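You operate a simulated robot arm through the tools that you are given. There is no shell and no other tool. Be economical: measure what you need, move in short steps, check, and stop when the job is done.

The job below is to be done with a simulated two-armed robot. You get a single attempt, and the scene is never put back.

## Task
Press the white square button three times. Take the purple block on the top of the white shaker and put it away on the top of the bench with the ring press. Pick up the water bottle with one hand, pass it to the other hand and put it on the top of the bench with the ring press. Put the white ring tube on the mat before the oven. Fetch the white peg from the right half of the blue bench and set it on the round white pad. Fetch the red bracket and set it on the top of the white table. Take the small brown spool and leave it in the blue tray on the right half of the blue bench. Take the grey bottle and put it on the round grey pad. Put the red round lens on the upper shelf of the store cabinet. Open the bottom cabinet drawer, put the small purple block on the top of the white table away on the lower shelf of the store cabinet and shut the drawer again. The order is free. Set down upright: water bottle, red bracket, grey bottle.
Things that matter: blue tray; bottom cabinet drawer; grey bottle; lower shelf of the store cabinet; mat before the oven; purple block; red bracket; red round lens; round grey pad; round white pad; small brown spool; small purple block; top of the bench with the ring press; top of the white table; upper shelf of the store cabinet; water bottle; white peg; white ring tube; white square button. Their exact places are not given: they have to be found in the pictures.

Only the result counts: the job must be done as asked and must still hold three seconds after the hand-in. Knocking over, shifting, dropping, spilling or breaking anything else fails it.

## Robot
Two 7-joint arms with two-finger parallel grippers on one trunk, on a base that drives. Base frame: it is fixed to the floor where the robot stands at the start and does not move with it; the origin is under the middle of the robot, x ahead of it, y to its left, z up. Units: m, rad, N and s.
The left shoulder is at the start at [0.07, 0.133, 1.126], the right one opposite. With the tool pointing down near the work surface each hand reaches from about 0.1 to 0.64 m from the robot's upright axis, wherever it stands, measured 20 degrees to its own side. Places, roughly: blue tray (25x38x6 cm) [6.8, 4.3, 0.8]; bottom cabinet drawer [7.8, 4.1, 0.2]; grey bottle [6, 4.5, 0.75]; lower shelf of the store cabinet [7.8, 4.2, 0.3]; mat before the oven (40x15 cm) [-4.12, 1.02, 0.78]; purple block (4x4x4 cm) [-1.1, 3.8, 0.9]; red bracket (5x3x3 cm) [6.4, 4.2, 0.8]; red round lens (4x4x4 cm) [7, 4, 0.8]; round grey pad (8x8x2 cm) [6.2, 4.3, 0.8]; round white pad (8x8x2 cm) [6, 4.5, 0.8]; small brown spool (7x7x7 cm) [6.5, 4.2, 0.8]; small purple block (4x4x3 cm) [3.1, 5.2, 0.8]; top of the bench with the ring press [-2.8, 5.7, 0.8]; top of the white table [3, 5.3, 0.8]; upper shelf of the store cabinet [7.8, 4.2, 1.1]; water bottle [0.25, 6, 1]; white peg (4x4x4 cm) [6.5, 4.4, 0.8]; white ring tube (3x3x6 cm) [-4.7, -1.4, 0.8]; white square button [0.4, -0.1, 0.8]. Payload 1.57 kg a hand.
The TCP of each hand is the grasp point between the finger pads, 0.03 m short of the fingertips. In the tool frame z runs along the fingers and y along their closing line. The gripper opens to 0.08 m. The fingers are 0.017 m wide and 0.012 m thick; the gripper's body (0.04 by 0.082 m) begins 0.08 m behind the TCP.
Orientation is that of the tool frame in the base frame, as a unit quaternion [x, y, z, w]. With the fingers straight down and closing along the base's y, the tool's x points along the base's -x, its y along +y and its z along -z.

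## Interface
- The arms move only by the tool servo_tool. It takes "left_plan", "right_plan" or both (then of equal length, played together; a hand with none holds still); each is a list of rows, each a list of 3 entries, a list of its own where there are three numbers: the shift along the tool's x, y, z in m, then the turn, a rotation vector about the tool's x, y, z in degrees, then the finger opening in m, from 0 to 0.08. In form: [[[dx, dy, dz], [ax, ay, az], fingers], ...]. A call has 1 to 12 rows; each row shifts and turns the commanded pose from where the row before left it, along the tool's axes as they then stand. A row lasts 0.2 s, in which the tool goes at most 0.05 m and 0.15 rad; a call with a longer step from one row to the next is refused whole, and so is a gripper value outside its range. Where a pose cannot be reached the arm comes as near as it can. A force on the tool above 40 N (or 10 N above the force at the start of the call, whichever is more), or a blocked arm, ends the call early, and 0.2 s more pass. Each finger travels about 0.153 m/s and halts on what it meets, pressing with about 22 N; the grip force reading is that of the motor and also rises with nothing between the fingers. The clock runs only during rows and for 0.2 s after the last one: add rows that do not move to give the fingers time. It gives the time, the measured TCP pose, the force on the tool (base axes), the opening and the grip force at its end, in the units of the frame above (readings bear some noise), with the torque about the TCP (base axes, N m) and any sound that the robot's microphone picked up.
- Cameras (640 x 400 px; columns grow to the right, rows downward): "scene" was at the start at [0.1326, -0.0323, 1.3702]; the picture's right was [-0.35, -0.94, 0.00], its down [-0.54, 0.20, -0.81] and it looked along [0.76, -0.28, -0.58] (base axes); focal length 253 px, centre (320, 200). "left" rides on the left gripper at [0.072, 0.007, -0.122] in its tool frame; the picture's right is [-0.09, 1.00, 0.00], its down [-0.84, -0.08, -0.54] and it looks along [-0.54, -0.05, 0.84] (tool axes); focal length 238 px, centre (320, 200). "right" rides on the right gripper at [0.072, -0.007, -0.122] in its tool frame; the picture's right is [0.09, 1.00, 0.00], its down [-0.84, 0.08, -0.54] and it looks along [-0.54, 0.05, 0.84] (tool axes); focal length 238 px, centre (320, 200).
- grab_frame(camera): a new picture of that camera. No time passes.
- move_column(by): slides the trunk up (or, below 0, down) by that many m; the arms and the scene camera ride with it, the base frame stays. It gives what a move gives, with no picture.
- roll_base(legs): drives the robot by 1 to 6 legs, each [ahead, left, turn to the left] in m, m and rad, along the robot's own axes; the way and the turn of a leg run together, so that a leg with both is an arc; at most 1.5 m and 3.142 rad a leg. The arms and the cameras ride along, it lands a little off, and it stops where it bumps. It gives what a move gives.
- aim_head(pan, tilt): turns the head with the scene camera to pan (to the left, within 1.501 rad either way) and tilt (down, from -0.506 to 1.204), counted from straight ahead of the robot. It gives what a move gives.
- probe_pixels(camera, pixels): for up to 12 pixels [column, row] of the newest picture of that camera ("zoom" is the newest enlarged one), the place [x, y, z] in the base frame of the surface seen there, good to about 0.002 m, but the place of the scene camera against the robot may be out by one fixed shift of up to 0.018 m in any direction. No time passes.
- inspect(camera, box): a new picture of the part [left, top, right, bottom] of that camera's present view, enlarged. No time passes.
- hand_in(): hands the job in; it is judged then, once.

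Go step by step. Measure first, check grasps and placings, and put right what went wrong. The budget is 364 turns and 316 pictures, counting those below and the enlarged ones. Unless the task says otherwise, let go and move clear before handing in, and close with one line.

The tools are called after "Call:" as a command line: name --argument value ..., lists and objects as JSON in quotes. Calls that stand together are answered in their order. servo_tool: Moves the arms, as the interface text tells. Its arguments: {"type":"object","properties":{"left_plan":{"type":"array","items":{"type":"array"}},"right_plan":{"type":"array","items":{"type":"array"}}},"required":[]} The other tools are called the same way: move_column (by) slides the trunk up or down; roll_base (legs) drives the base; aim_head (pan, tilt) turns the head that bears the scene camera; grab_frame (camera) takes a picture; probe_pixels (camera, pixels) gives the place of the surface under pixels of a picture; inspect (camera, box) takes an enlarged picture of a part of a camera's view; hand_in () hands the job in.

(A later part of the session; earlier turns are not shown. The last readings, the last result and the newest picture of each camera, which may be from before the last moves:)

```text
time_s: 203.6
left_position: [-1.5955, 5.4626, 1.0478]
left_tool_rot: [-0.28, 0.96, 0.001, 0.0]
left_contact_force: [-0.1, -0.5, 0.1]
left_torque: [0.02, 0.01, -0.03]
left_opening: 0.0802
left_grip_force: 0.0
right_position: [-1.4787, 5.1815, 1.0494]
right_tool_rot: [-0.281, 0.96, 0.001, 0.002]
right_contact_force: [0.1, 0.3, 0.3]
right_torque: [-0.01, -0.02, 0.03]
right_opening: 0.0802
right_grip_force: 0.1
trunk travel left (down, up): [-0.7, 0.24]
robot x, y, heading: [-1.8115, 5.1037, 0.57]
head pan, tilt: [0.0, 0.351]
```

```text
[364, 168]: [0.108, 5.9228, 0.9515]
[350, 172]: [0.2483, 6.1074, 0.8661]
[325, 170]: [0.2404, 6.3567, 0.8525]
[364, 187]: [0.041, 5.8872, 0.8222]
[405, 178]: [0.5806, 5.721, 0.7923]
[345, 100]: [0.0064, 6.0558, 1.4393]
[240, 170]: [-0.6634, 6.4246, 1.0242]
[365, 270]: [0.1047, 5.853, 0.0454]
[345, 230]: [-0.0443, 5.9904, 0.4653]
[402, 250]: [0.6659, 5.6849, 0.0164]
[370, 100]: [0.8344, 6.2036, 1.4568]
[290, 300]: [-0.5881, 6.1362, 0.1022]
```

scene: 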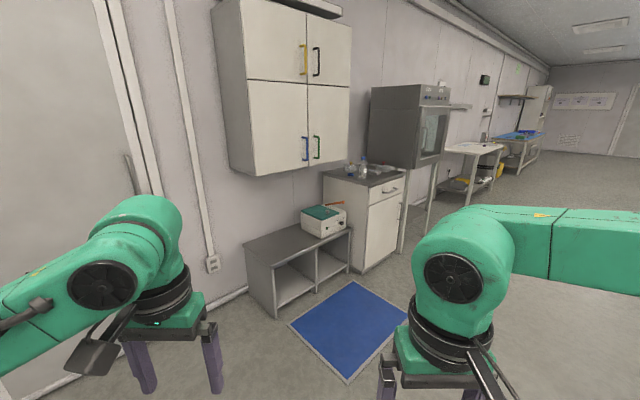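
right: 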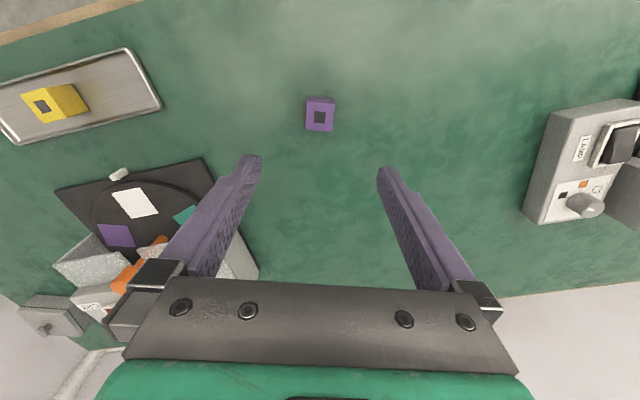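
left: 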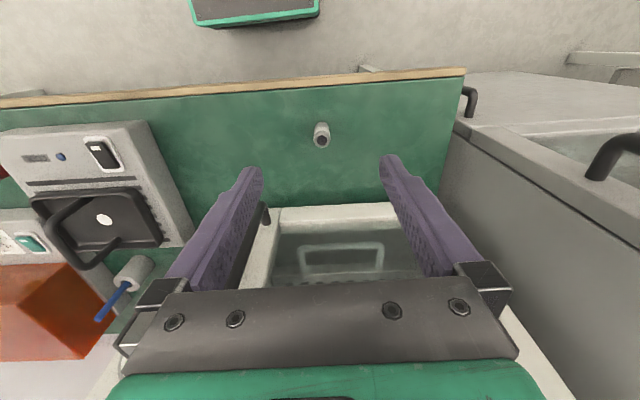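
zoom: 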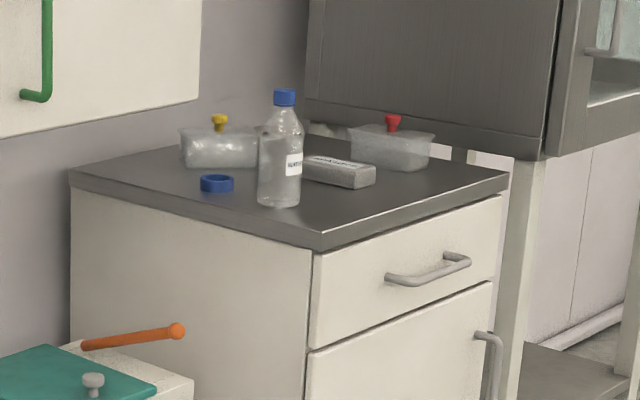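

The bottle (blue cap) stands on the grey-topped cabinet near (0.15,5.95). Drive to face that cabinet front squarely.

Call:
roll_base --legs '[[0, 0, 0.748], [0.25, -0.85, 0], [0.2, -0.85, 0]]'

Call:
aim_head --pan 0 --tilt 0.45

Call:
grab_frame --camera "scene"

```text
time_s: 214.4
left_position: [-0.1581, 5.5348, 1.0473]
left_tool_rot: [-0.615, 0.789, 0.0, 0.0]
left_contact_force: [-0.4, 0.4, -0.8]
left_torque: [-0.01, 0.0, -0.03]
left_opening: 0.08
left_grip_force: 0.2
right_position: [0.1226, 5.4083, 1.0485]
right_tool_rot: [-0.615, 0.789, 0.002, 0.002]
right_contact_force: [-0.5, -0.4, -0.7]
right_torque: [0.03, 0.02, 0.02]
right_opening: 0.08
right_grip_force: 0.1
trunk travel left (down, up): [-0.7, 0.24]
robot x, y, heading: [-0.0703, 5.1229, 1.321]
head pan, tilt: [0.0, 0.351]
```

```text
time_s: 215.1
left_position: [-0.1577, 5.5332, 1.0466]
left_tool_rot: [-0.616, 0.788, 0.0, 0.0]
left_contact_force: [-0.2, 0.3, 0.2]
left_torque: [-0.02, 0.0, -0.01]
left_opening: 0.0799
left_grip_force: 0.1
right_position: [0.122, 5.4106, 1.0475]
right_tool_rot: [-0.614, 0.789, 0.003, 0.001]
right_contact_force: [0.5, -0.1, 0.5]
right_torque: [0.01, 0.0, 0.0]
right_opening: 0.0798
right_grip_force: 0.1
trunk travel left (down, up): [-0.7, 0.24]
robot x, y, heading: [-0.0699, 5.1201, 1.324]
head pan, tilt: [0.0, 0.45]
```

```text
260 pictures are left
```

scene: 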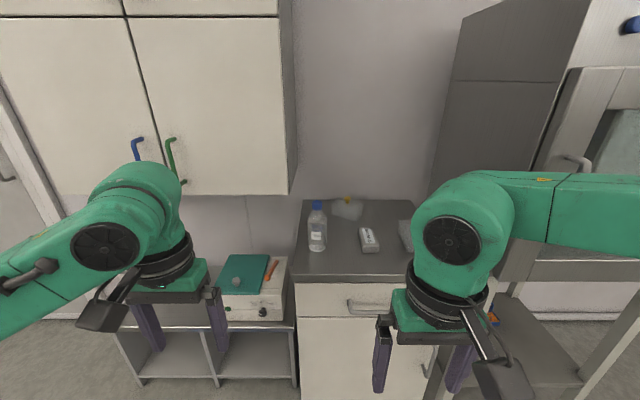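

Call:
inspect --camera "scene" --box '[280, 180, 400, 255]'

Call:
probe_pixels --camera "zoom" --pixels '[[205, 112], [200, 135], [200, 200], [199, 285], [200, 370], [155, 300], [244, 300], [180, 116], [225, 116], [200, 395], [300, 350]]'

Call:
probe_pixels --camera "scene" --pixels '[[297, 276], [405, 275], [288, 190], [284, 100], [305, 205], [415, 232], [430, 190]]'

```text
5.33 times, centred on (340, 218) of scene
```

zoom: 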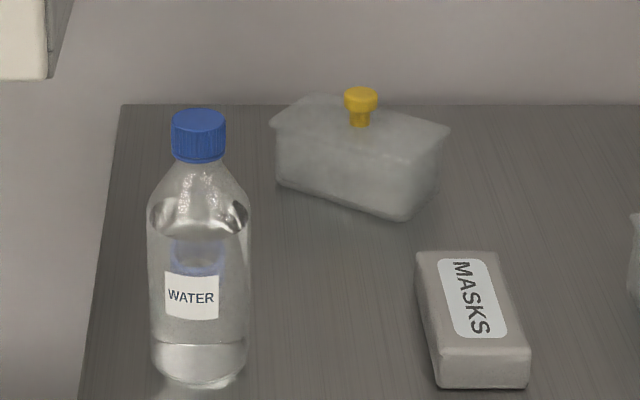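

```text
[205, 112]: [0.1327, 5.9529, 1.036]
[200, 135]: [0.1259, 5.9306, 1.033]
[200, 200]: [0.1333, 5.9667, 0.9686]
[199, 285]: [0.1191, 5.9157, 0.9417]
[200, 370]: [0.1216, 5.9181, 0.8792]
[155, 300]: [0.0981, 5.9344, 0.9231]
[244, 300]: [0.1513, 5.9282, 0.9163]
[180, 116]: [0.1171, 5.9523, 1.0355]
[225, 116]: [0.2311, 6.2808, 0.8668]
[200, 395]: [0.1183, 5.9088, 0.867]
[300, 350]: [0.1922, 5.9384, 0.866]
```

```text
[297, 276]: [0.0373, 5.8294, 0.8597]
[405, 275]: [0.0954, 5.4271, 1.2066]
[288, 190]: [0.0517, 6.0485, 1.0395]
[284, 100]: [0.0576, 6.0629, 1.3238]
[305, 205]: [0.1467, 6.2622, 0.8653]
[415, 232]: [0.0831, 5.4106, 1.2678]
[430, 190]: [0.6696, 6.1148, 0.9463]
```

Bottle at about (0.13,5.943), base ≈0.85, cap top ≈1.02. Raise the trunk 0.2 and drive so it's in the right hand's reach.

Call:
move_column --by 0.2

Call:
roll_base --legs '[[0.34, 0.16, 0]]'

Call:
grab_frame --camera "right"

Call:
grab_frame --camera "scene"

```text
time_s: 217.2
left_position: [-0.1567, 5.534, 1.2465]
left_tool_rot: [-0.615, 0.788, -0.001, 0.0]
left_contact_force: [0.3, 0.8, -0.2]
left_torque: [0.0, 0.02, 0.0]
left_opening: 0.0797
left_grip_force: 0.1
right_position: [0.1212, 5.4086, 1.2487]
right_tool_rot: [-0.615, 0.789, 0.002, 0.001]
right_contact_force: [-0.1, -0.3, -0.4]
right_torque: [0.04, -0.01, 0.01]
right_opening: 0.0799
right_grip_force: 0.1
trunk travel left (down, up): [-0.9, 0.04]
robot x, y, heading: [-0.0733, 5.1236, 1.318]
head pan, tilt: [0.0, 0.45]
```

```text
time_s: 219.6
left_position: [-0.2327, 5.897, 1.2484]
left_tool_rot: [-0.615, 0.789, 0.001, 0.0]
left_contact_force: [0.1, -0.6, 0.0]
left_torque: [0.02, -0.03, 0.0]
left_opening: 0.08
left_grip_force: 0.0
right_position: [0.0473, 5.7714, 1.2498]
right_tool_rot: [-0.615, 0.788, 0.002, 0.002]
right_contact_force: [0.8, -0.4, -0.8]
right_torque: [0.01, 0.01, 0.02]
right_opening: 0.0799
right_grip_force: 0.2
trunk travel left (down, up): [-0.9, 0.04]
robot x, y, heading: [-0.145, 5.4911, 1.322]
head pan, tilt: [0.0, 0.45]
```

```text
258 pictures are left
```

right: 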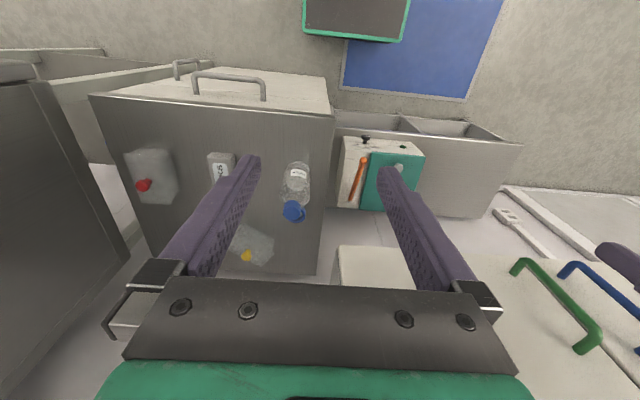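

```text
257 pictures are left
```

scene: 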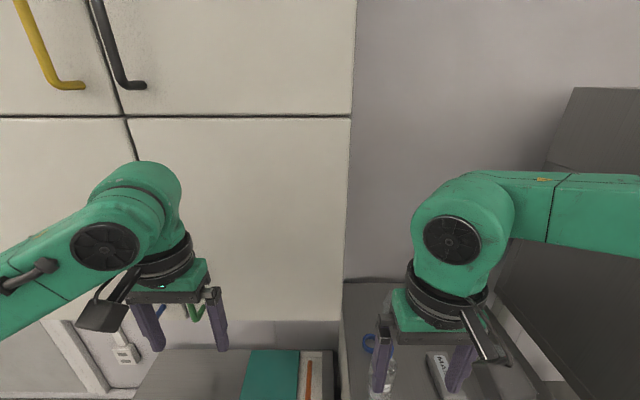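

Call:
inspect --camera "right" --box '[255, 150, 335, 230]'

Call:
probe_pixels --camera "right" --pixels '[[295, 213], [292, 216], [288, 210], [301, 209], [296, 172], [308, 230], [343, 255], [376, 255]]'

```text
5.00 times, centred on (295, 190) of right
```

zoom: 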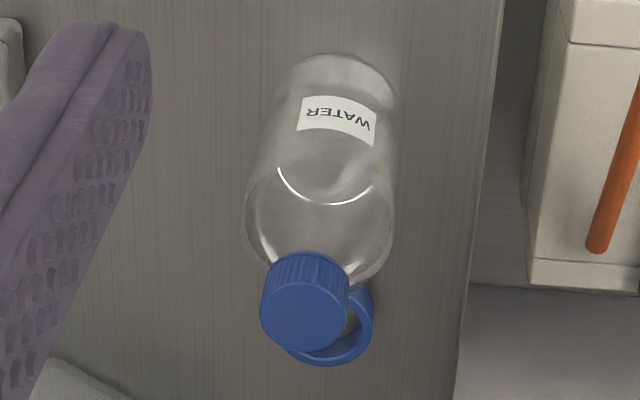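

```text
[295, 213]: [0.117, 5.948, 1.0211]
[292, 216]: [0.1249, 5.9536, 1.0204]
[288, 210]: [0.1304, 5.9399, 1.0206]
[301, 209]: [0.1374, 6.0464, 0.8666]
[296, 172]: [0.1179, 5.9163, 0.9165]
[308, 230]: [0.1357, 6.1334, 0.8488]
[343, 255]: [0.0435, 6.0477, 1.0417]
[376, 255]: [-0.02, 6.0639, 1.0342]
```

Call:
probe_pixels --camera "zoom" --pixels '[[304, 310], [268, 310], [342, 310], [304, 345], [304, 280], [320, 200], [250, 210], [392, 210]]'

```text
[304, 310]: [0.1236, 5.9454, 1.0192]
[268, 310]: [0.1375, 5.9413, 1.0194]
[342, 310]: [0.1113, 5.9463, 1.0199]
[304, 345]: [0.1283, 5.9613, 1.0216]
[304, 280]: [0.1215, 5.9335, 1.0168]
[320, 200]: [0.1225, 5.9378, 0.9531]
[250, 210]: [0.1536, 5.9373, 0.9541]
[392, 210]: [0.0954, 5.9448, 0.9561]
```

Cap centre (0.124,5.946), top 1.020, Ø≈0.03. Move the right hand above it.

Call:
servo_tool --right_plan '[[[-0.047, -0.008, 0], [0, 0, 0], 0.08], [[-0.047, -0.008, 0], [0, 0, 0], 0.08], [[-0.047, -0.008, 0], [0, 0, 0], 0.08], [[-0.047, -0.008, 0], [0, 0, 0], 0.08], [[0, 0, 0.045], [0, 0, 0], 0.08], [[0, 0, 0.045], [0, 0, 0], 0.08], [[0, 0, 0.045], [0, 0, 0], 0.08], [[0, 0, 0.045], [0, 0, 0], 0.08], [[0, 0, 0], [0, 0, 0], 0.08]]'

Call:
grab_frame --camera "right"

Call:
grab_frame --camera "scene"

```text
time_s: 221.6
left_position: [-0.2334, 5.899, 1.2481]
left_tool_rot: [-0.615, 0.788, 0.0, 0.0]
left_contact_force: [0.3, 0.3, -0.3]
left_torque: [-0.03, -0.02, -0.02]
left_opening: 0.0804
left_grip_force: 0.1
right_position: [0.1312, 5.9283, 1.0787]
right_tool_rot: [-0.614, 0.789, 0.003, 0.001]
right_contact_force: [-0.4, -0.5, 0.4]
right_torque: [0.02, -0.01, -0.02]
right_opening: 0.08
right_grip_force: 0.1
right hand out of reach, approached as far as the arm can: row 7, 8
trunk travel left (down, up): [-0.9, 0.04]
robot x, y, heading: [-0.1436, 5.4852, 1.325]
head pan, tilt: [0.0, 0.45]
```

```text
255 pictures are left
```

right: 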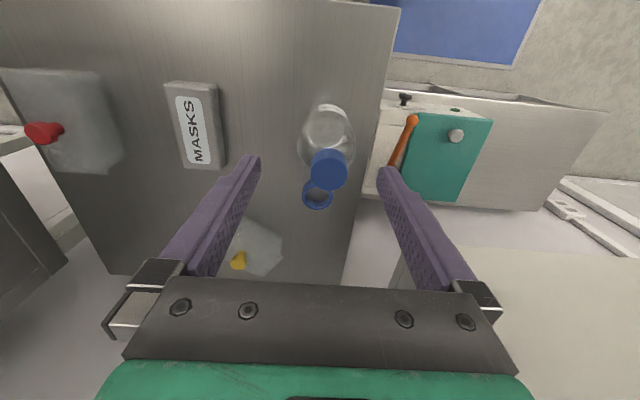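

```text
254 pictures are left
```

scene: 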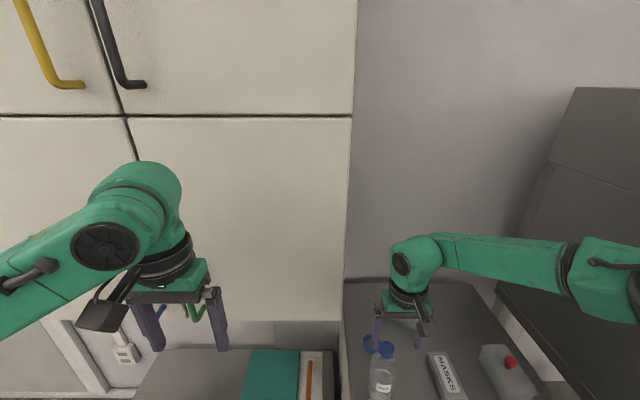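

Short by ~2 cm; drive 0.06 ahead and correct with the arm.

Call:
roll_base --legs '[[0.06, 0, 0]]'

Call:
servo_tool --right_plan '[[[0.02, 0, 0], [0, 0, 0], 0.08], [[0, 0, 0], [0, 0, 0], 0.08]]'

Call:
grab_frame --camera "right"

```text
time_s: 222.6
left_position: [-0.2205, 5.9487, 1.2502]
left_tool_rot: [-0.615, 0.788, 0.002, 0.004]
left_contact_force: [-0.1, -1.1, 0.6]
left_torque: [0.05, -0.04, -0.03]
left_opening: 0.0801
left_grip_force: 0.1
right_position: [0.145, 5.9802, 1.0816]
right_tool_rot: [-0.615, 0.788, 0.006, 0.005]
right_contact_force: [-0.6, -1.3, 1.1]
right_torque: [0.08, -0.04, 0.02]
right_opening: 0.0802
right_grip_force: 0.0
trunk travel left (down, up): [-0.9, 0.04]
robot x, y, heading: [-0.1314, 5.5453, 1.325]
head pan, tilt: [0.0, 0.45]
```

```text
time_s: 223.2
left_position: [-0.2198, 5.9542, 1.2474]
left_tool_rot: [-0.614, 0.789, 0.001, 0.001]
left_contact_force: [0.4, -0.1, 0.2]
left_torque: [0.01, -0.01, 0.02]
left_opening: 0.08
left_grip_force: 0.0
right_position: [0.1399, 5.9645, 1.0787]
right_tool_rot: [-0.615, 0.788, 0.005, 0.002]
right_contact_force: [-0.8, -0.5, -0.3]
right_torque: [0.03, -0.04, 0.0]
right_opening: 0.0801
right_grip_force: 0.0
trunk travel left (down, up): [-0.9, 0.04]
robot x, y, heading: [-0.1316, 5.5453, 1.33]
head pan, tilt: [0.0, 0.45]
```

```text
253 pictures are left
```

right: 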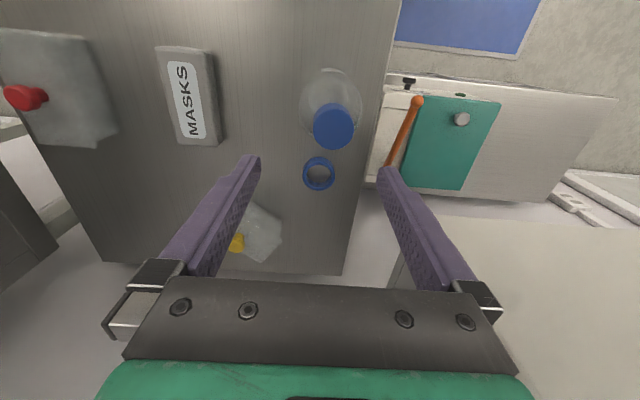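

Call:
probe_pixels --camera "right" --pixels '[[333, 128], [318, 128], [349, 128], [333, 140], [333, 113]]'

```text
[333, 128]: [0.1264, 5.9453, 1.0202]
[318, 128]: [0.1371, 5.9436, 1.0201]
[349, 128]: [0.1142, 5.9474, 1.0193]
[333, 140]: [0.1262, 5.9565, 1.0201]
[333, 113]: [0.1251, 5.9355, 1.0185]
```

Call:
servo_tool --right_plan '[[[0.0214, 0.0093, 0], [0, 0, 0], 0.08], [[0, 0, 0.02], [0, 0, 0], 0.08], [[0, 0, 0.02], [0, 0, 0], 0.08], [[0, 0, 0], [0, 0, 0], 0.08]]'

Call:
grab_frame --camera "right"

```text
time_s: 224.2
left_position: [-0.2176, 5.9577, 1.2481]
left_tool_rot: [-0.615, 0.788, 0.0, -0.001]
left_contact_force: [-0.9, -0.4, 0.0]
left_torque: [-0.01, -0.05, 0.0]
left_opening: 0.0801
left_grip_force: 0.0
right_position: [0.1271, 5.9507, 1.0347]
right_tool_rot: [-0.615, 0.789, 0.003, 0.002]
right_contact_force: [-0.5, 0.8, -0.6]
right_torque: [-0.02, 0.04, 0.04]
right_opening: 0.0799
right_grip_force: 0.1
trunk travel left (down, up): [-0.9, 0.04]
robot x, y, heading: [-0.1307, 5.5478, 1.327]
head pan, tilt: [0.0, 0.45]
```

```text
252 pictures are left
```

right: 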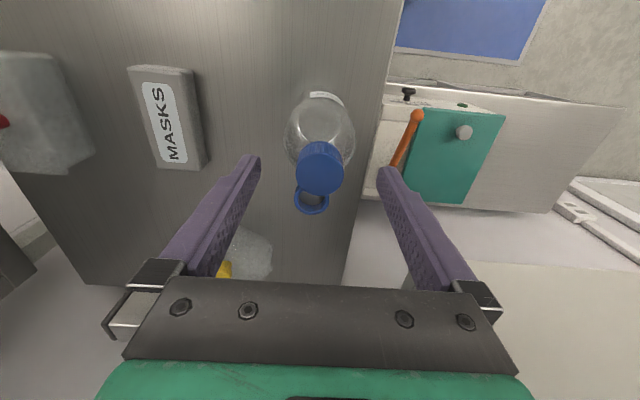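

Cap centred; shift 4 mm back, down 13 mm, close.

Call:
servo_tool --right_plan '[[[0.004, 0, 0.013], [0, 0, 0], 0.08], [[0, 0, 0], [0, 0, 0], 0.06], [[0, 0, 0], [0, 0, 0], 0.0], [[0, 0, 0], [0, 0, 0], 0.0], [[0, 0, 0], [0, 0, 0], 0.0], [[0, 0, 0], [0, 0, 0], 0.0]]'

Call:
grab_frame --camera "right"

```text
time_s: 225.6
left_position: [-0.2171, 5.9584, 1.2468]
left_tool_rot: [-0.615, 0.789, 0.0, 0.001]
left_contact_force: [-0.3, -0.9, 0.8]
left_torque: [0.02, -0.01, -0.04]
left_opening: 0.0802
left_grip_force: 0.0
right_position: [0.1269, 5.946, 1.0223]
right_tool_rot: [-0.615, 0.788, 0.004, 0.001]
right_contact_force: [-0.6, -0.7, 0.2]
right_torque: [-0.03, -0.07, 0.01]
right_opening: 0.031
right_grip_force: 22.2
trunk travel left (down, up): [-0.9, 0.04]
robot x, y, heading: [-0.1348, 5.5441, 1.326]
head pan, tilt: [0.0, 0.45]
```

```text
251 pictures are left
```

right: 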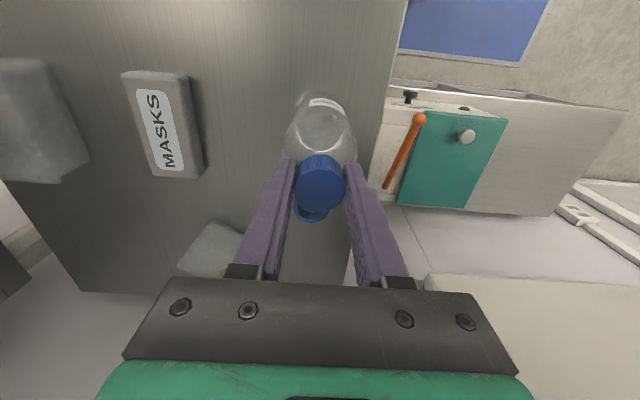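

Gripped the cap (0.031). Lift.

Call:
servo_tool --right_plan '[[[0, 0, -0.02], [0, 0, 0], 0], [[0, 0, -0.03], [0, 0, 0], 0], [[0, 0, -0.03], [0, 0, 0], 0], [[0, 0, -0.03], [0, 0, 0], 0], [[0, 0, 0], [0, 0, 0], 0]]'

Call:
grab_frame --camera "right"

Call:
roll_base --legs '[[-0.6, 0, 0]]'

Call:
grab_frame --camera "scene"

```text
time_s: 226.8
left_position: [-0.2176, 5.9581, 1.2467]
left_tool_rot: [-0.615, 0.789, 0.0, 0.001]
left_contact_force: [0.0, -0.1, 0.4]
left_torque: [0.02, 0.01, -0.04]
left_opening: 0.0799
left_grip_force: 0.0
right_position: [0.1269, 5.9464, 1.1332]
right_tool_rot: [-0.615, 0.788, 0.003, 0.001]
right_contact_force: [-0.5, -0.8, -3.2]
right_torque: [0.01, 0.05, 0.01]
right_opening: 0.031
right_grip_force: 21.9
trunk travel left (down, up): [-0.9, 0.04]
robot x, y, heading: [-0.1343, 5.5454, 1.323]
head pan, tilt: [0.0, 0.45]
```

```text
250 pictures are left
```

right: 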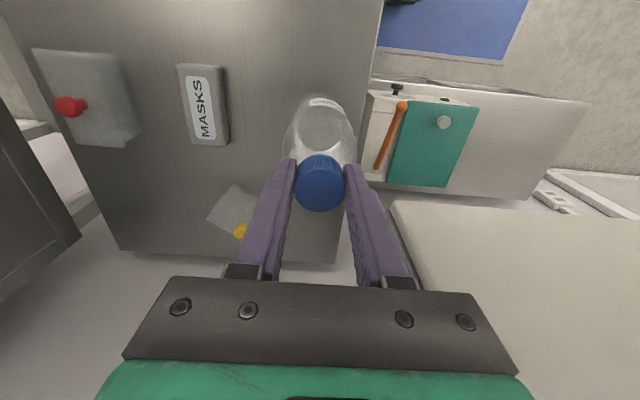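

```text
time_s: 230.1
left_position: [-0.3618, 5.3838, 1.2463]
left_tool_rot: [-0.613, 0.79, 0.0, -0.001]
left_contact_force: [0.2, -0.2, -1.1]
left_torque: [0.01, 0.0, -0.01]
left_opening: 0.0802
left_grip_force: 0.1
right_position: [-0.0172, 5.371, 1.1322]
right_tool_rot: [-0.614, 0.789, 0.001, 0.001]
right_contact_force: [-0.7, -0.4, -3.3]
right_torque: [0.04, 0.03, 0.0]
right_opening: 0.031
right_grip_force: 22.3
trunk travel left (down, up): [-0.9, 0.04]
robot x, y, heading: [-0.276, 4.9716, 1.324]
head pan, tilt: [0.0, 0.45]
```

```text
249 pictures are left
```

scene: 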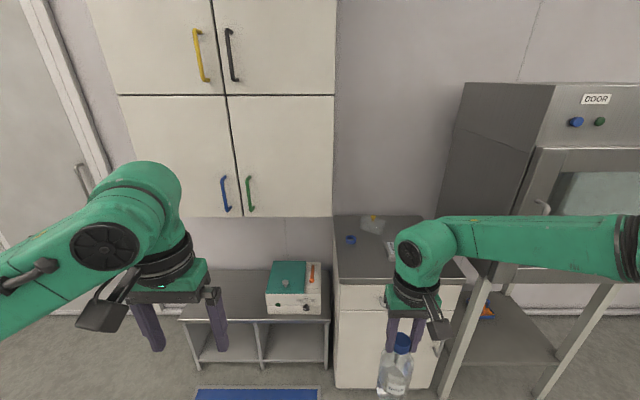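

Bottle lifted (3.3 N), away from the cabinet. For the handover I'll yaw the left hand 40° right and tilt it 45°, so it can grip the bottle body from the back-left, and bring the right hand 7 cm inward.

Call:
servo_tool --left_plan '[[[0, 0, 0], [0, 0, 8], 0.08], [[0, 0, 0], [0, 0, 8], 0.08], [[0, 0, 0], [0, 0, 8], 0.08], [[0, 0, 0], [0, 0, 8], 0.08], [[0, 0, 0], [0, 0, 8], 0.08], [[0, 0, 0], [0, -7.5, 0], 0.08], [[0, 0, 0], [0, -7.5, 0], 0.08], [[0, 0, 0], [0, -7.5, 0], 0.08], [[0, 0, 0], [0, -7.5, 0], 0.08], [[0, 0, 0], [0, -7.5, 0], 0.08], [[0, 0, 0], [0, -7.5, 0], 0.08], [[0, 0, 0], [0, 0, 0], 0.08]]' --right_plan '[[[0, 0.014, 0], [0, 0, 0], 0], [[0, 0.014, 0], [0, 0, 0], 0], [[0, 0.014, 0], [0, 0, 0], 0], [[0, 0.014, 0], [0, 0, 0], 0], [[0, 0.014, 0], [0, 0, 0], 0], [[0, 0, 0], [0, 0, 0], 0], [[0, 0, 0], [0, 0, 0], 0], [[0, 0, 0], [0, 0, 0], 0], [[0, 0, 0], [0, 0, 0], 0], [[0, 0, 0], [0, 0, 0], 0], [[0, 0, 0], [0, 0, 0], 0], [[0, 0, 0], [0, 0, 0], 0]]'

Call:
grab_frame --camera "scene"

Call:
grab_frame --camera "left"

```text
time_s: 232.7
left_position: [-0.3802, 5.4061, 1.251]
left_tool_rot: [-0.317, 0.889, 0.06, 0.325]
left_contact_force: [-0.2, 0.2, 0.2]
left_torque: [-0.01, 0.0, -0.02]
left_opening: 0.0802
left_grip_force: 0.1
left hand out of reach, approached as far as the arm can: row 9, 10, 11
right_position: [-0.0833, 5.3815, 1.1344]
right_tool_rot: [-0.614, 0.789, 0.005, 0.0]
right_contact_force: [0.4, -0.7, -3.5]
right_torque: [0.0, 0.03, 0.01]
right_opening: 0.0308
right_grip_force: 22.1
right hand out of reach, approached as far as the arm can: row 5
trunk travel left (down, up): [-0.9, 0.04]
robot x, y, heading: [-0.2778, 4.9702, 1.324]
head pan, tilt: [0.0, 0.45]
```

```text
248 pictures are left
```

scene: 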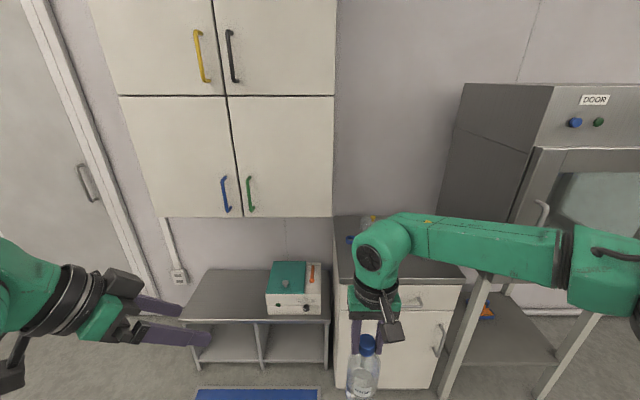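

```text
247 pictures are left
```

left: 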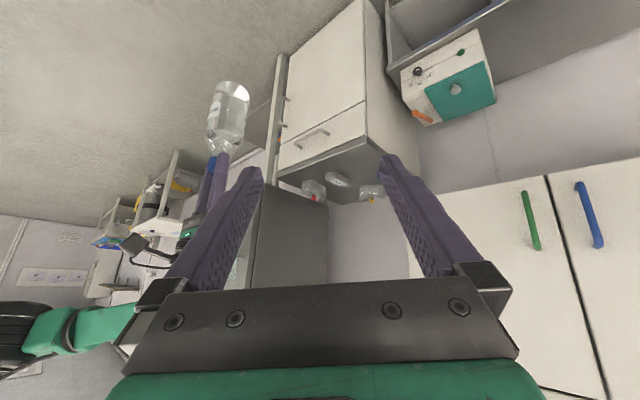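

The left hand reached yaw 46°, tilt 51°. Approach to a pre-grasp 12 cm behind the bottle body, 4 of 6 steps first.

Call:
servo_tool --left_plan '[[[-0.0033, -0.0293, 0.0352], [0, 0, 0], 0.08], [[-0.0033, -0.0293, 0.0352], [0, 0, 0], 0.08], [[-0.0033, -0.0293, 0.0352], [0, 0, 0], 0.08], [[-0.0033, -0.0293, 0.0352], [0, 0, 0], 0.08], [[0, 0, 0], [0, 0, 5], 0.08], [[0, 0, 0], [0, 0, 4.2], 0.08], [[0, 0, 0], [0, 0, 0], 0.08]]'

Call:
grab_frame --camera "scene"

Call:
grab_frame --camera "left"

```text
time_s: 234.3
left_position: [-0.1957, 5.4065, 1.1852]
left_tool_rot: [-0.214, 0.912, 0.134, 0.324]
left_contact_force: [0.2, -0.8, 0.6]
left_torque: [0.01, -0.02, -0.03]
left_opening: 0.0799
left_grip_force: 0.0
left hand out of reach, approached as far as the arm can: row 1
right_position: [-0.0816, 5.3831, 1.1344]
right_tool_rot: [-0.614, 0.789, 0.004, 0.001]
right_contact_force: [0.9, -0.9, -3.5]
right_torque: [-0.03, 0.02, 0.01]
right_opening: 0.0308
right_grip_force: 22.0
trunk travel left (down, up): [-0.9, 0.04]
robot x, y, heading: [-0.2777, 4.97, 1.322]
head pan, tilt: [0.0, 0.45]
```

```text
246 pictures are left
```

scene: 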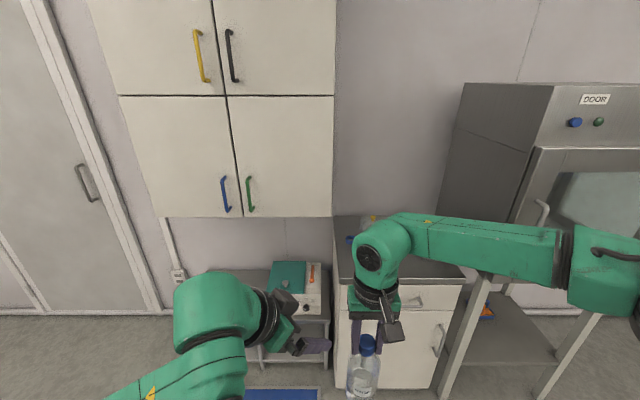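

```text
245 pictures are left
```

left: 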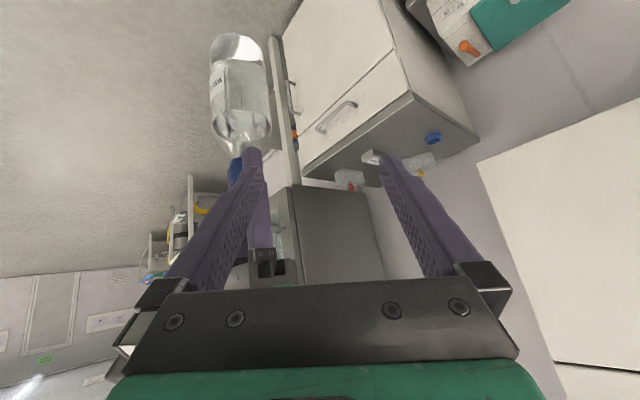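

Commands accumulate irrespective of clipping, so I undo the extra twist, back off first, then go to the pre-grasp.

Call:
servo_tool --left_plan '[[[0.0217, -0.0257, -0.0217], [0, 0, 0], 0.08], [[0, 0, 0], [0, 0, -4.6], 0.08], [[0, 0, 0], [0, 0, -4.6], 0.08], [[0.0136, -0.0195, 0.0232], [0, 0, 0], 0.08], [[0.0136, -0.0195, 0.0232], [0, 0, 0], 0.08], [[0.0136, -0.0195, 0.0232], [0, 0, 0], 0.08], [[0, 0, 0], [0, 0, 0], 0.08]]'

Call:
grab_frame --camera "scene"

Call:
grab_frame --camera "left"

```text
time_s: 235.9
left_position: [-0.1576, 5.3472, 1.1054]
left_tool_rot: [-0.286, 0.892, 0.106, 0.334]
left_contact_force: [-0.6, -0.2, -0.7]
left_torque: [0.01, -0.03, -0.01]
left_opening: 0.08
left_grip_force: 0.1
left hand out of reach, approached as far as the arm can: row 1
right_position: [-0.0819, 5.3821, 1.1352]
right_tool_rot: [-0.614, 0.789, 0.005, 0.002]
right_contact_force: [0.8, 0.4, -3.3]
right_torque: [-0.03, -0.01, -0.01]
right_opening: 0.0309
right_grip_force: 22.0
trunk travel left (down, up): [-0.9, 0.04]
robot x, y, heading: [-0.2743, 4.969, 1.324]
head pan, tilt: [0.0, 0.45]
```

```text
244 pictures are left
```

scene: 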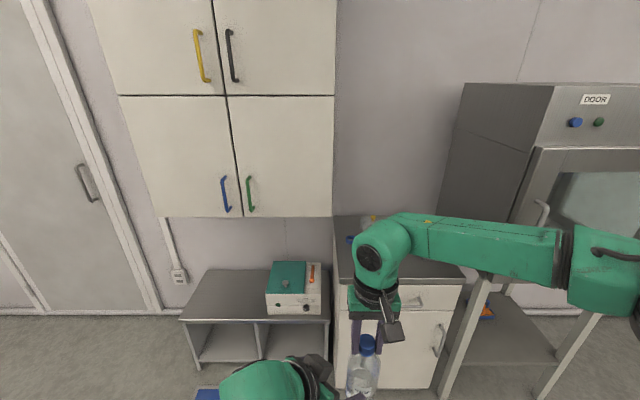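

```text
243 pictures are left
```

left: 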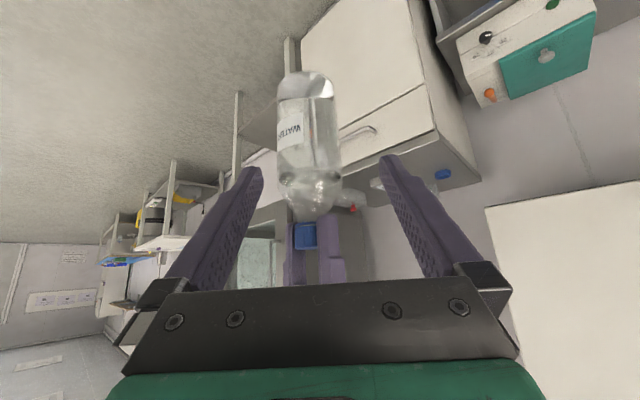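

Bottle is nearly centred between the left fingers (12 px left → 12 mm). Check vertical alignment with a probe.

Call:
probe_pixels --camera "left" --pixels '[[308, 132], [282, 132], [334, 132], [308, 80], [308, 170], [307, 235]]'

```text
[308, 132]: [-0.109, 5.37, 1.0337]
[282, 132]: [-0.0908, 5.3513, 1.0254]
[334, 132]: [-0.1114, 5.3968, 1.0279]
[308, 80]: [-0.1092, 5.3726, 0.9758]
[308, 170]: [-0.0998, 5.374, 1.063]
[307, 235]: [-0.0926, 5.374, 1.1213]
```

Shift 15 mm sideways, advance 0.116 in steps, then look.

Call:
servo_tool --left_plan '[[[-0.0072, -0.0154, 0], [0, 0, 0], 0.08], [[0, 0, 0.03], [0, 0, 0], 0.08], [[0, 0, 0.03], [0, 0, 0], 0.08], [[0, 0, 0.03], [0, 0, 0], 0.08], [[0, 0, 0.026], [0, 0, 0], 0.08], [[0, 0, 0], [0, 0, 0], 0.08]]'

Call:
grab_frame --camera "left"

Call:
grab_frame --camera "right"

```text
time_s: 237.3
left_position: [-0.0801, 5.3828, 1.0252]
left_tool_rot: [-0.286, 0.891, 0.106, 0.336]
left_contact_force: [-6.9, -9.2, 8.8]
left_torque: [0.8, -0.35, 0.27]
left_opening: 0.0798
left_grip_force: 0.0
right_position: [-0.081, 5.3817, 1.1339]
right_tool_rot: [-0.614, 0.789, 0.005, 0.002]
right_contact_force: [7.0, 9.8, -12.8]
right_torque: [0.21, -0.38, -0.25]
right_opening: 0.0311
right_grip_force: 21.8
trunk travel left (down, up): [-0.9, 0.04]
robot x, y, heading: [-0.2768, 4.9703, 1.322]
head pan, tilt: [0.0, 0.45]
```

```text
242 pictures are left
```

left: 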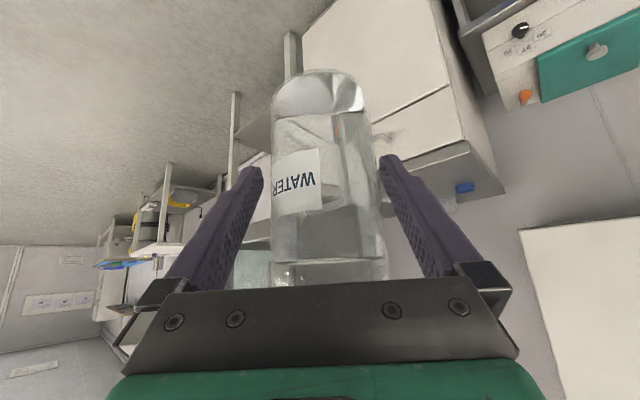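

```text
241 pictures are left
```

right: 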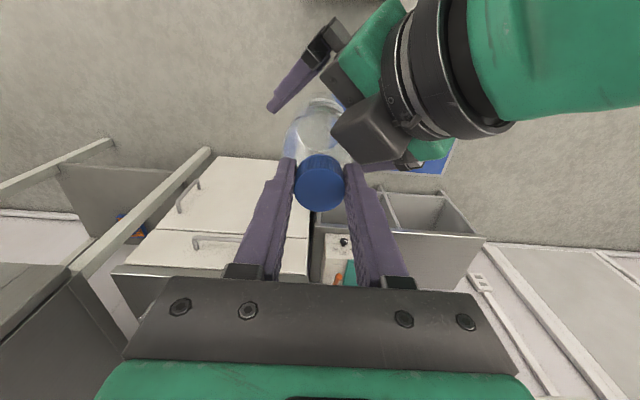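

Light contact (≈14 N): the palm touches the bottle. Back out 14 mm along the tool and see the force vanish.

Call:
servo_tool --left_plan '[[[0, 0, -0.007], [0, 0, 0], 0.08], [[0, 0, -0.007], [0, 0, 0], 0.08], [[0, 0, 0], [0, 0, 0], 0.08]]'

Call:
grab_frame --camera "left"

Call:
grab_frame --camera "right"

```text
time_s: 238.1
left_position: [-0.0884, 5.3769, 1.0339]
left_tool_rot: [-0.287, 0.891, 0.106, 0.335]
left_contact_force: [-0.4, 0.0, 0.0]
left_torque: [-0.02, 0.0, -0.05]
left_opening: 0.0803
left_grip_force: 0.1
right_position: [-0.0821, 5.3833, 1.1347]
right_tool_rot: [-0.614, 0.789, 0.005, 0.001]
right_contact_force: [0.6, 0.0, -3.2]
right_torque: [0.01, -0.01, 0.01]
right_opening: 0.0308
right_grip_force: 21.8
trunk travel left (down, up): [-0.9, 0.04]
robot x, y, heading: [-0.2769, 4.9731, 1.327]
head pan, tilt: [0.0, 0.45]
```

```text
240 pictures are left
```

left: 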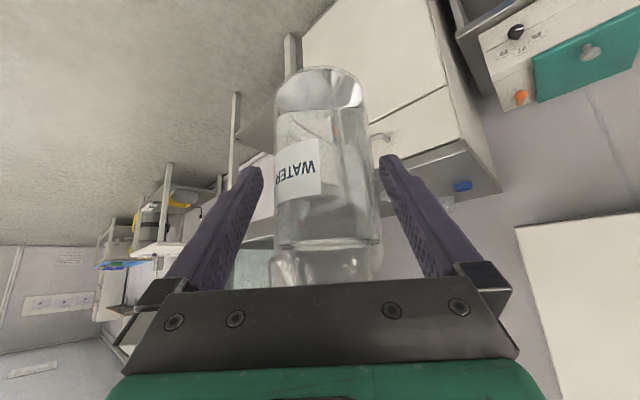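

```text
239 pictures are left
```

right: 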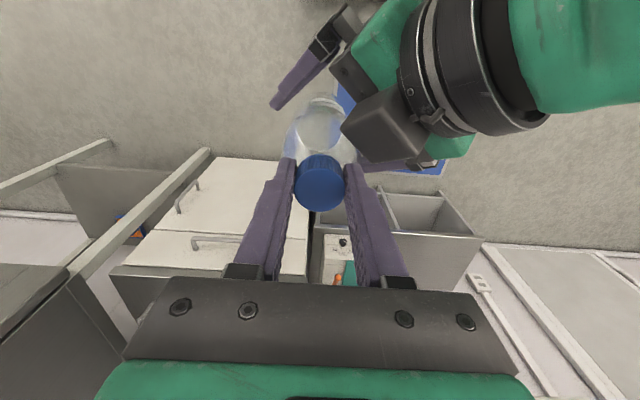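

Free again and well centred. Close the left hand on the body.

Call:
servo_tool --left_plan '[[[0, 0, 0], [0, 0, 0], 0.05], [[0, 0, 0], [0, 0, 0], 0.0], [[0, 0, 0], [0, 0, 0], 0.0], [[0, 0, 0], [0, 0, 0], 0.0]]'

Call:
grab_frame --camera "left"

```text
time_s: 239.1
left_position: [-0.0882, 5.3766, 1.0338]
left_tool_rot: [-0.287, 0.891, 0.108, 0.334]
left_contact_force: [-4.9, 11.7, -0.2]
left_torque: [-0.55, -0.21, 0.17]
left_opening: 0.0627
left_grip_force: 22.2
right_position: [-0.0825, 5.3822, 1.1345]
right_tool_rot: [-0.614, 0.789, 0.004, 0.001]
right_contact_force: [5.2, -12.6, 0.8]
right_torque: [-0.71, -0.29, -0.07]
right_opening: 0.0308
right_grip_force: 22.0
trunk travel left (down, up): [-0.9, 0.04]
robot x, y, heading: [-0.2742, 4.9741, 1.319]
head pan, tilt: [0.0, 0.45]
```

```text
238 pictures are left
```

left: 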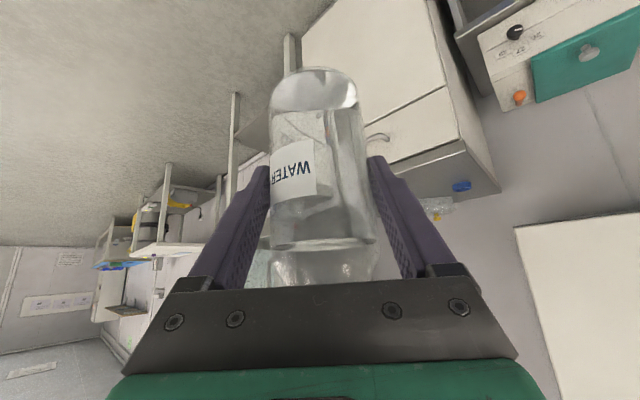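

Gripped at 0.0627 with ~12 N side load; shift left hand 3 mm along its +y to relieve it.

Call:
servo_tool --left_plan '[[[0, 0.002, 0], [0, 0, 0], 0.0], [[0, 0.002, 0], [0, 0, 0], 0.0], [[0, 0, 0], [0, 0, 0], 0.0]]'

```text
time_s: 239.9
left_position: [-0.0894, 5.3786, 1.0354]
left_tool_rot: [-0.285, 0.892, 0.105, 0.336]
left_contact_force: [5.1, -1.7, 0.9]
left_torque: [0.17, 0.55, -0.01]
left_opening: 0.0627
left_grip_force: 22.5
right_position: [-0.0833, 5.3841, 1.1348]
right_tool_rot: [-0.614, 0.789, 0.007, 0.001]
right_contact_force: [-5.8, 2.8, -5.2]
right_torque: [0.08, -0.01, -0.04]
right_opening: 0.0312
right_grip_force: 22.1
trunk travel left (down, up): [-0.9, 0.04]
robot x, y, heading: [-0.275, 4.9707, 1.321]
head pan, tilt: [0.0, 0.45]
```

Load relieved. Open the right hand and lift it away.

Call:
servo_tool --right_plan '[[[0, 0, 0], [0, 0, 0], 0.035], [[0, 0, 0], [0, 0, 0], 0.06], [[0, 0, 0], [0, 0, 0], 0.08], [[0, 0, -0.02], [0, 0, 0], 0.08], [[0, 0, -0.04], [0, 0, 0], 0.08], [[0, 0, -0.04], [0, 0, 0], 0.08], [[0, -0.04, -0.02], [0, 0, 0], 0.08], [[0, -0.04, 0], [0, 0, 0], 0.08], [[0, -0.04, 0], [0, 0, 0], 0.08], [[0, -0.04, 0], [0, 0, 0], 0.08]]'

Call:
grab_frame --camera "scene"

Call:
grab_frame --camera "left"

```text
time_s: 242.1
left_position: [-0.0902, 5.3788, 1.0336]
left_tool_rot: [-0.286, 0.892, 0.107, 0.334]
left_contact_force: [0.0, -1.1, -0.3]
left_torque: [0.03, -0.01, 0.0]
left_opening: 0.0627
left_grip_force: 21.8
right_position: [0.0775, 5.3428, 1.2556]
right_tool_rot: [-0.615, 0.789, 0.004, 0.0]
right_contact_force: [-0.9, -0.6, 0.9]
right_torque: [0.0, 0.02, 0.01]
right_opening: 0.0798
right_grip_force: 0.1
trunk travel left (down, up): [-0.9, 0.04]
robot x, y, heading: [-0.277, 4.9708, 1.321]
head pan, tilt: [0.0, 0.45]
```

```text
237 pictures are left
```

scene: 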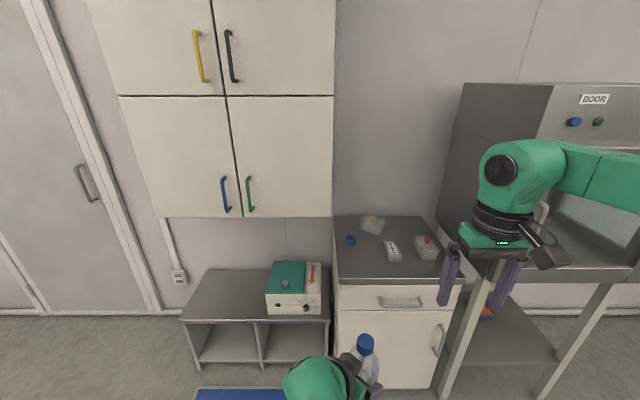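

```text
236 pictures are left
```

left: 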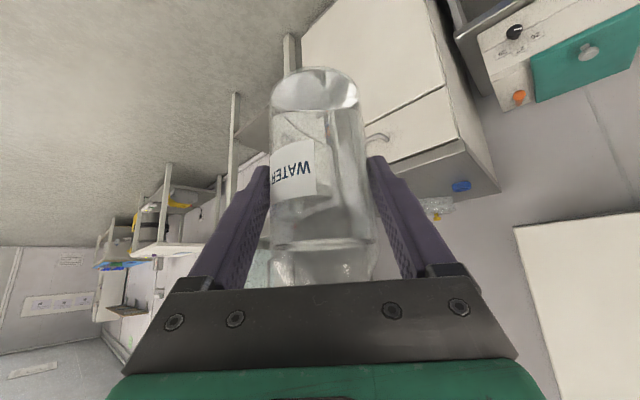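

Call:
inspect --camera "scene" --box '[280, 300, 440, 400]'

Call:
servo_tool --left_plan '[[[0, 0, 0], [0, 0, 0], 0.0], [[0, 0, 0], [0, 0, 0], 0.0]]'

```text
4.00 times, centred on (360, 350) of scene
```

zoom: 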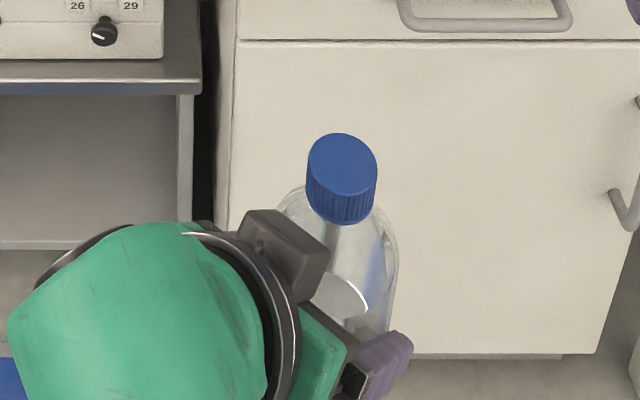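

```text
time_s: 242.7
left_position: [-0.0909, 5.3802, 1.0339]
left_tool_rot: [-0.287, 0.891, 0.107, 0.334]
left_contact_force: [0.0, 0.1, -1.3]
left_torque: [-0.02, 0.03, 0.01]
left_opening: 0.0627
left_grip_force: 22.1
right_position: [0.0765, 5.3439, 1.2568]
right_tool_rot: [-0.615, 0.789, 0.004, 0.0]
right_contact_force: [0.4, 0.1, -0.7]
right_torque: [0.02, 0.04, -0.01]
right_opening: 0.08
right_grip_force: 0.1
trunk travel left (down, up): [-0.9, 0.04]
robot x, y, heading: [-0.2754, 4.9717, 1.326]
head pan, tilt: [0.0, 0.45]
```

Bottle is held upright by the left hand. Drive to the ring-press bench standoff.

Call:
roll_base --legs '[[0, 0, 1.564], [0.8, 0.05, 0], [0.75, 0.05, 0]]'

Call:
aim_head --pan 0 --tilt 0.6

Call:
grab_frame --camera "scene"

```text
time_s: 254.4
left_position: [-2.1893, 5.5233, 1.0337]
left_tool_rot: [0.824, -0.444, -0.31, -0.167]
left_contact_force: [0.6, 0.5, -3.5]
left_torque: [-0.03, -0.01, -0.02]
left_opening: 0.0625
left_grip_force: 22.4
right_position: [-2.1458, 5.6879, 1.258]
right_tool_rot: [0.99, -0.143, -0.002, 0.002]
right_contact_force: [0.8, -0.8, 0.2]
right_torque: [0.0, -0.02, -0.02]
right_opening: 0.0801
right_grip_force: 0.2
trunk travel left (down, up): [-0.9, 0.04]
robot x, y, heading: [-1.7876, 5.3212, 2.851]
head pan, tilt: [0.0, 0.45]
```

```text
time_s: 255.1
left_position: [-2.1887, 5.5226, 1.0332]
left_tool_rot: [0.824, -0.444, -0.309, -0.167]
left_contact_force: [0.2, 1.2, -4.2]
left_torque: [0.02, -0.07, -0.04]
left_opening: 0.0624
left_grip_force: 22.4
right_position: [-2.1465, 5.6891, 1.2555]
right_tool_rot: [0.99, -0.143, -0.002, 0.001]
right_contact_force: [-0.8, 0.0, -0.5]
right_torque: [-0.01, 0.02, 0.02]
right_opening: 0.0798
right_grip_force: 0.1
trunk travel left (down, up): [-0.9, 0.04]
robot x, y, heading: [-1.7861, 5.3188, 2.857]
head pan, tilt: [0.0, 0.6]
```

```text
234 pictures are left
```

scene: 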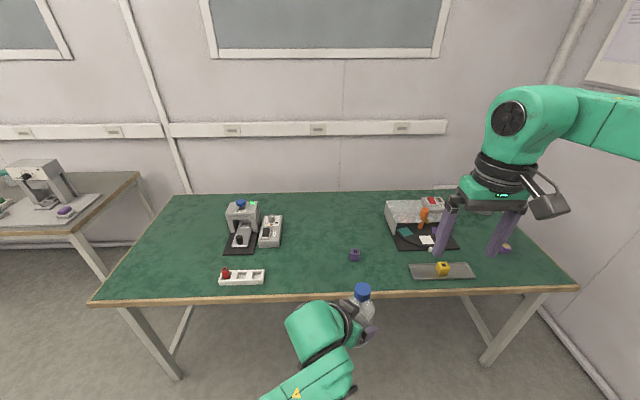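

Call:
roll_base --legs '[[0.25, 0.124, 0]]'

Call:
grab_frame --camera "scene"

Call:
grab_frame --camera "left"

```text
time_s: 257.1
left_position: [-2.4643, 5.4717, 1.0332]
left_tool_rot: [0.825, -0.442, -0.31, -0.166]
left_contact_force: [0.6, -0.4, -3.8]
left_torque: [-0.03, -0.02, 0.02]
left_opening: 0.0626
left_grip_force: 22.2
right_position: [-2.4221, 5.6366, 1.2579]
right_tool_rot: [0.99, -0.139, -0.003, 0.003]
right_contact_force: [0.2, 0.2, 0.0]
right_torque: [-0.01, 0.02, 0.02]
right_opening: 0.0802
right_grip_force: 0.0
trunk travel left (down, up): [-0.9, 0.04]
robot x, y, heading: [-2.0614, 5.2736, 2.861]
head pan, tilt: [0.0, 0.6]
```

```text
233 pictures are left
```

scene: 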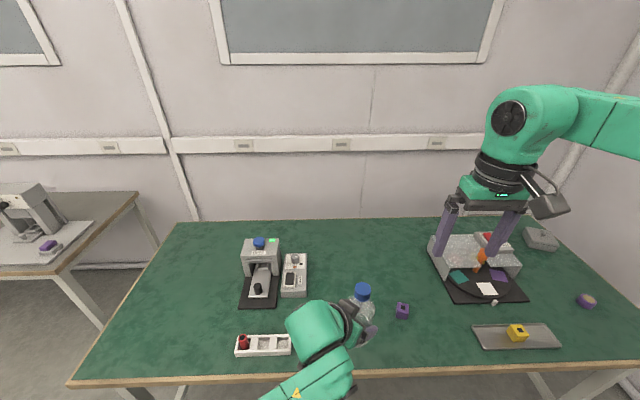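

```text
232 pictures are left
```

left: 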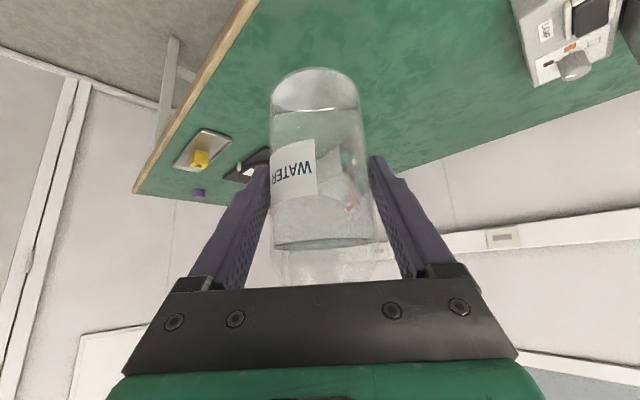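

Call:
probe_pixels --camera "scene" --pixels '[[320, 330], [330, 380], [285, 390], [345, 340], [370, 335], [290, 345], [362, 288], [402, 310], [350, 390]]'

Call:
aim_head --pan 0.2 --tilt 1.1

Call:
grab_frame --camera "scene"

```text
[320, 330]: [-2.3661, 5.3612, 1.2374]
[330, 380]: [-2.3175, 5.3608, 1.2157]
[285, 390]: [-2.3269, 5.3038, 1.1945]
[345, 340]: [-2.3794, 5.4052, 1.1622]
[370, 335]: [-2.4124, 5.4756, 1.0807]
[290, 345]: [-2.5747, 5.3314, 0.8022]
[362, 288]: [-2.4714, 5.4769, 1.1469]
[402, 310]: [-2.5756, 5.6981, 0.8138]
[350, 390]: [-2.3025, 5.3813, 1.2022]
```

```text
time_s: 258.0
left_position: [-2.4671, 5.4711, 1.0334]
left_tool_rot: [0.826, -0.442, -0.309, -0.167]
left_contact_force: [-1.3, 0.4, -3.7]
left_torque: [-0.04, -0.02, 0.01]
left_opening: 0.0627
left_grip_force: 21.8
right_position: [-2.4246, 5.6365, 1.2563]
right_tool_rot: [0.99, -0.141, -0.003, 0.001]
right_contact_force: [-0.6, 0.2, -0.1]
right_torque: [0.02, 0.0, 0.04]
right_opening: 0.0797
right_grip_force: 0.0
trunk travel left (down, up): [-0.9, 0.04]
robot x, y, heading: [-2.0652, 5.2748, 2.862]
head pan, tilt: [0.201, 1.1]
```

```text
231 pictures are left
```

scene: 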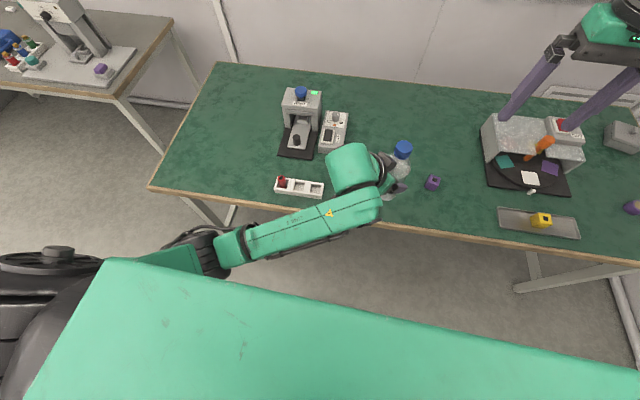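

Call:
probe_pixels --camera "scene" --pixels '[[330, 212], [290, 230], [245, 245], [205, 255], [300, 260], [280, 250], [280, 227], [320, 195]]'

```text
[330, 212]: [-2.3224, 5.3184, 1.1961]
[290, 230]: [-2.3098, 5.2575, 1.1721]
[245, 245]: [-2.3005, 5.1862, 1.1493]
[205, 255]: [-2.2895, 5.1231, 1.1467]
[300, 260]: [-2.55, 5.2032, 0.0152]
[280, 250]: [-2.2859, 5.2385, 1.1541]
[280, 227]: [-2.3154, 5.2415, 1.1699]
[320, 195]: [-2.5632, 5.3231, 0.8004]
```

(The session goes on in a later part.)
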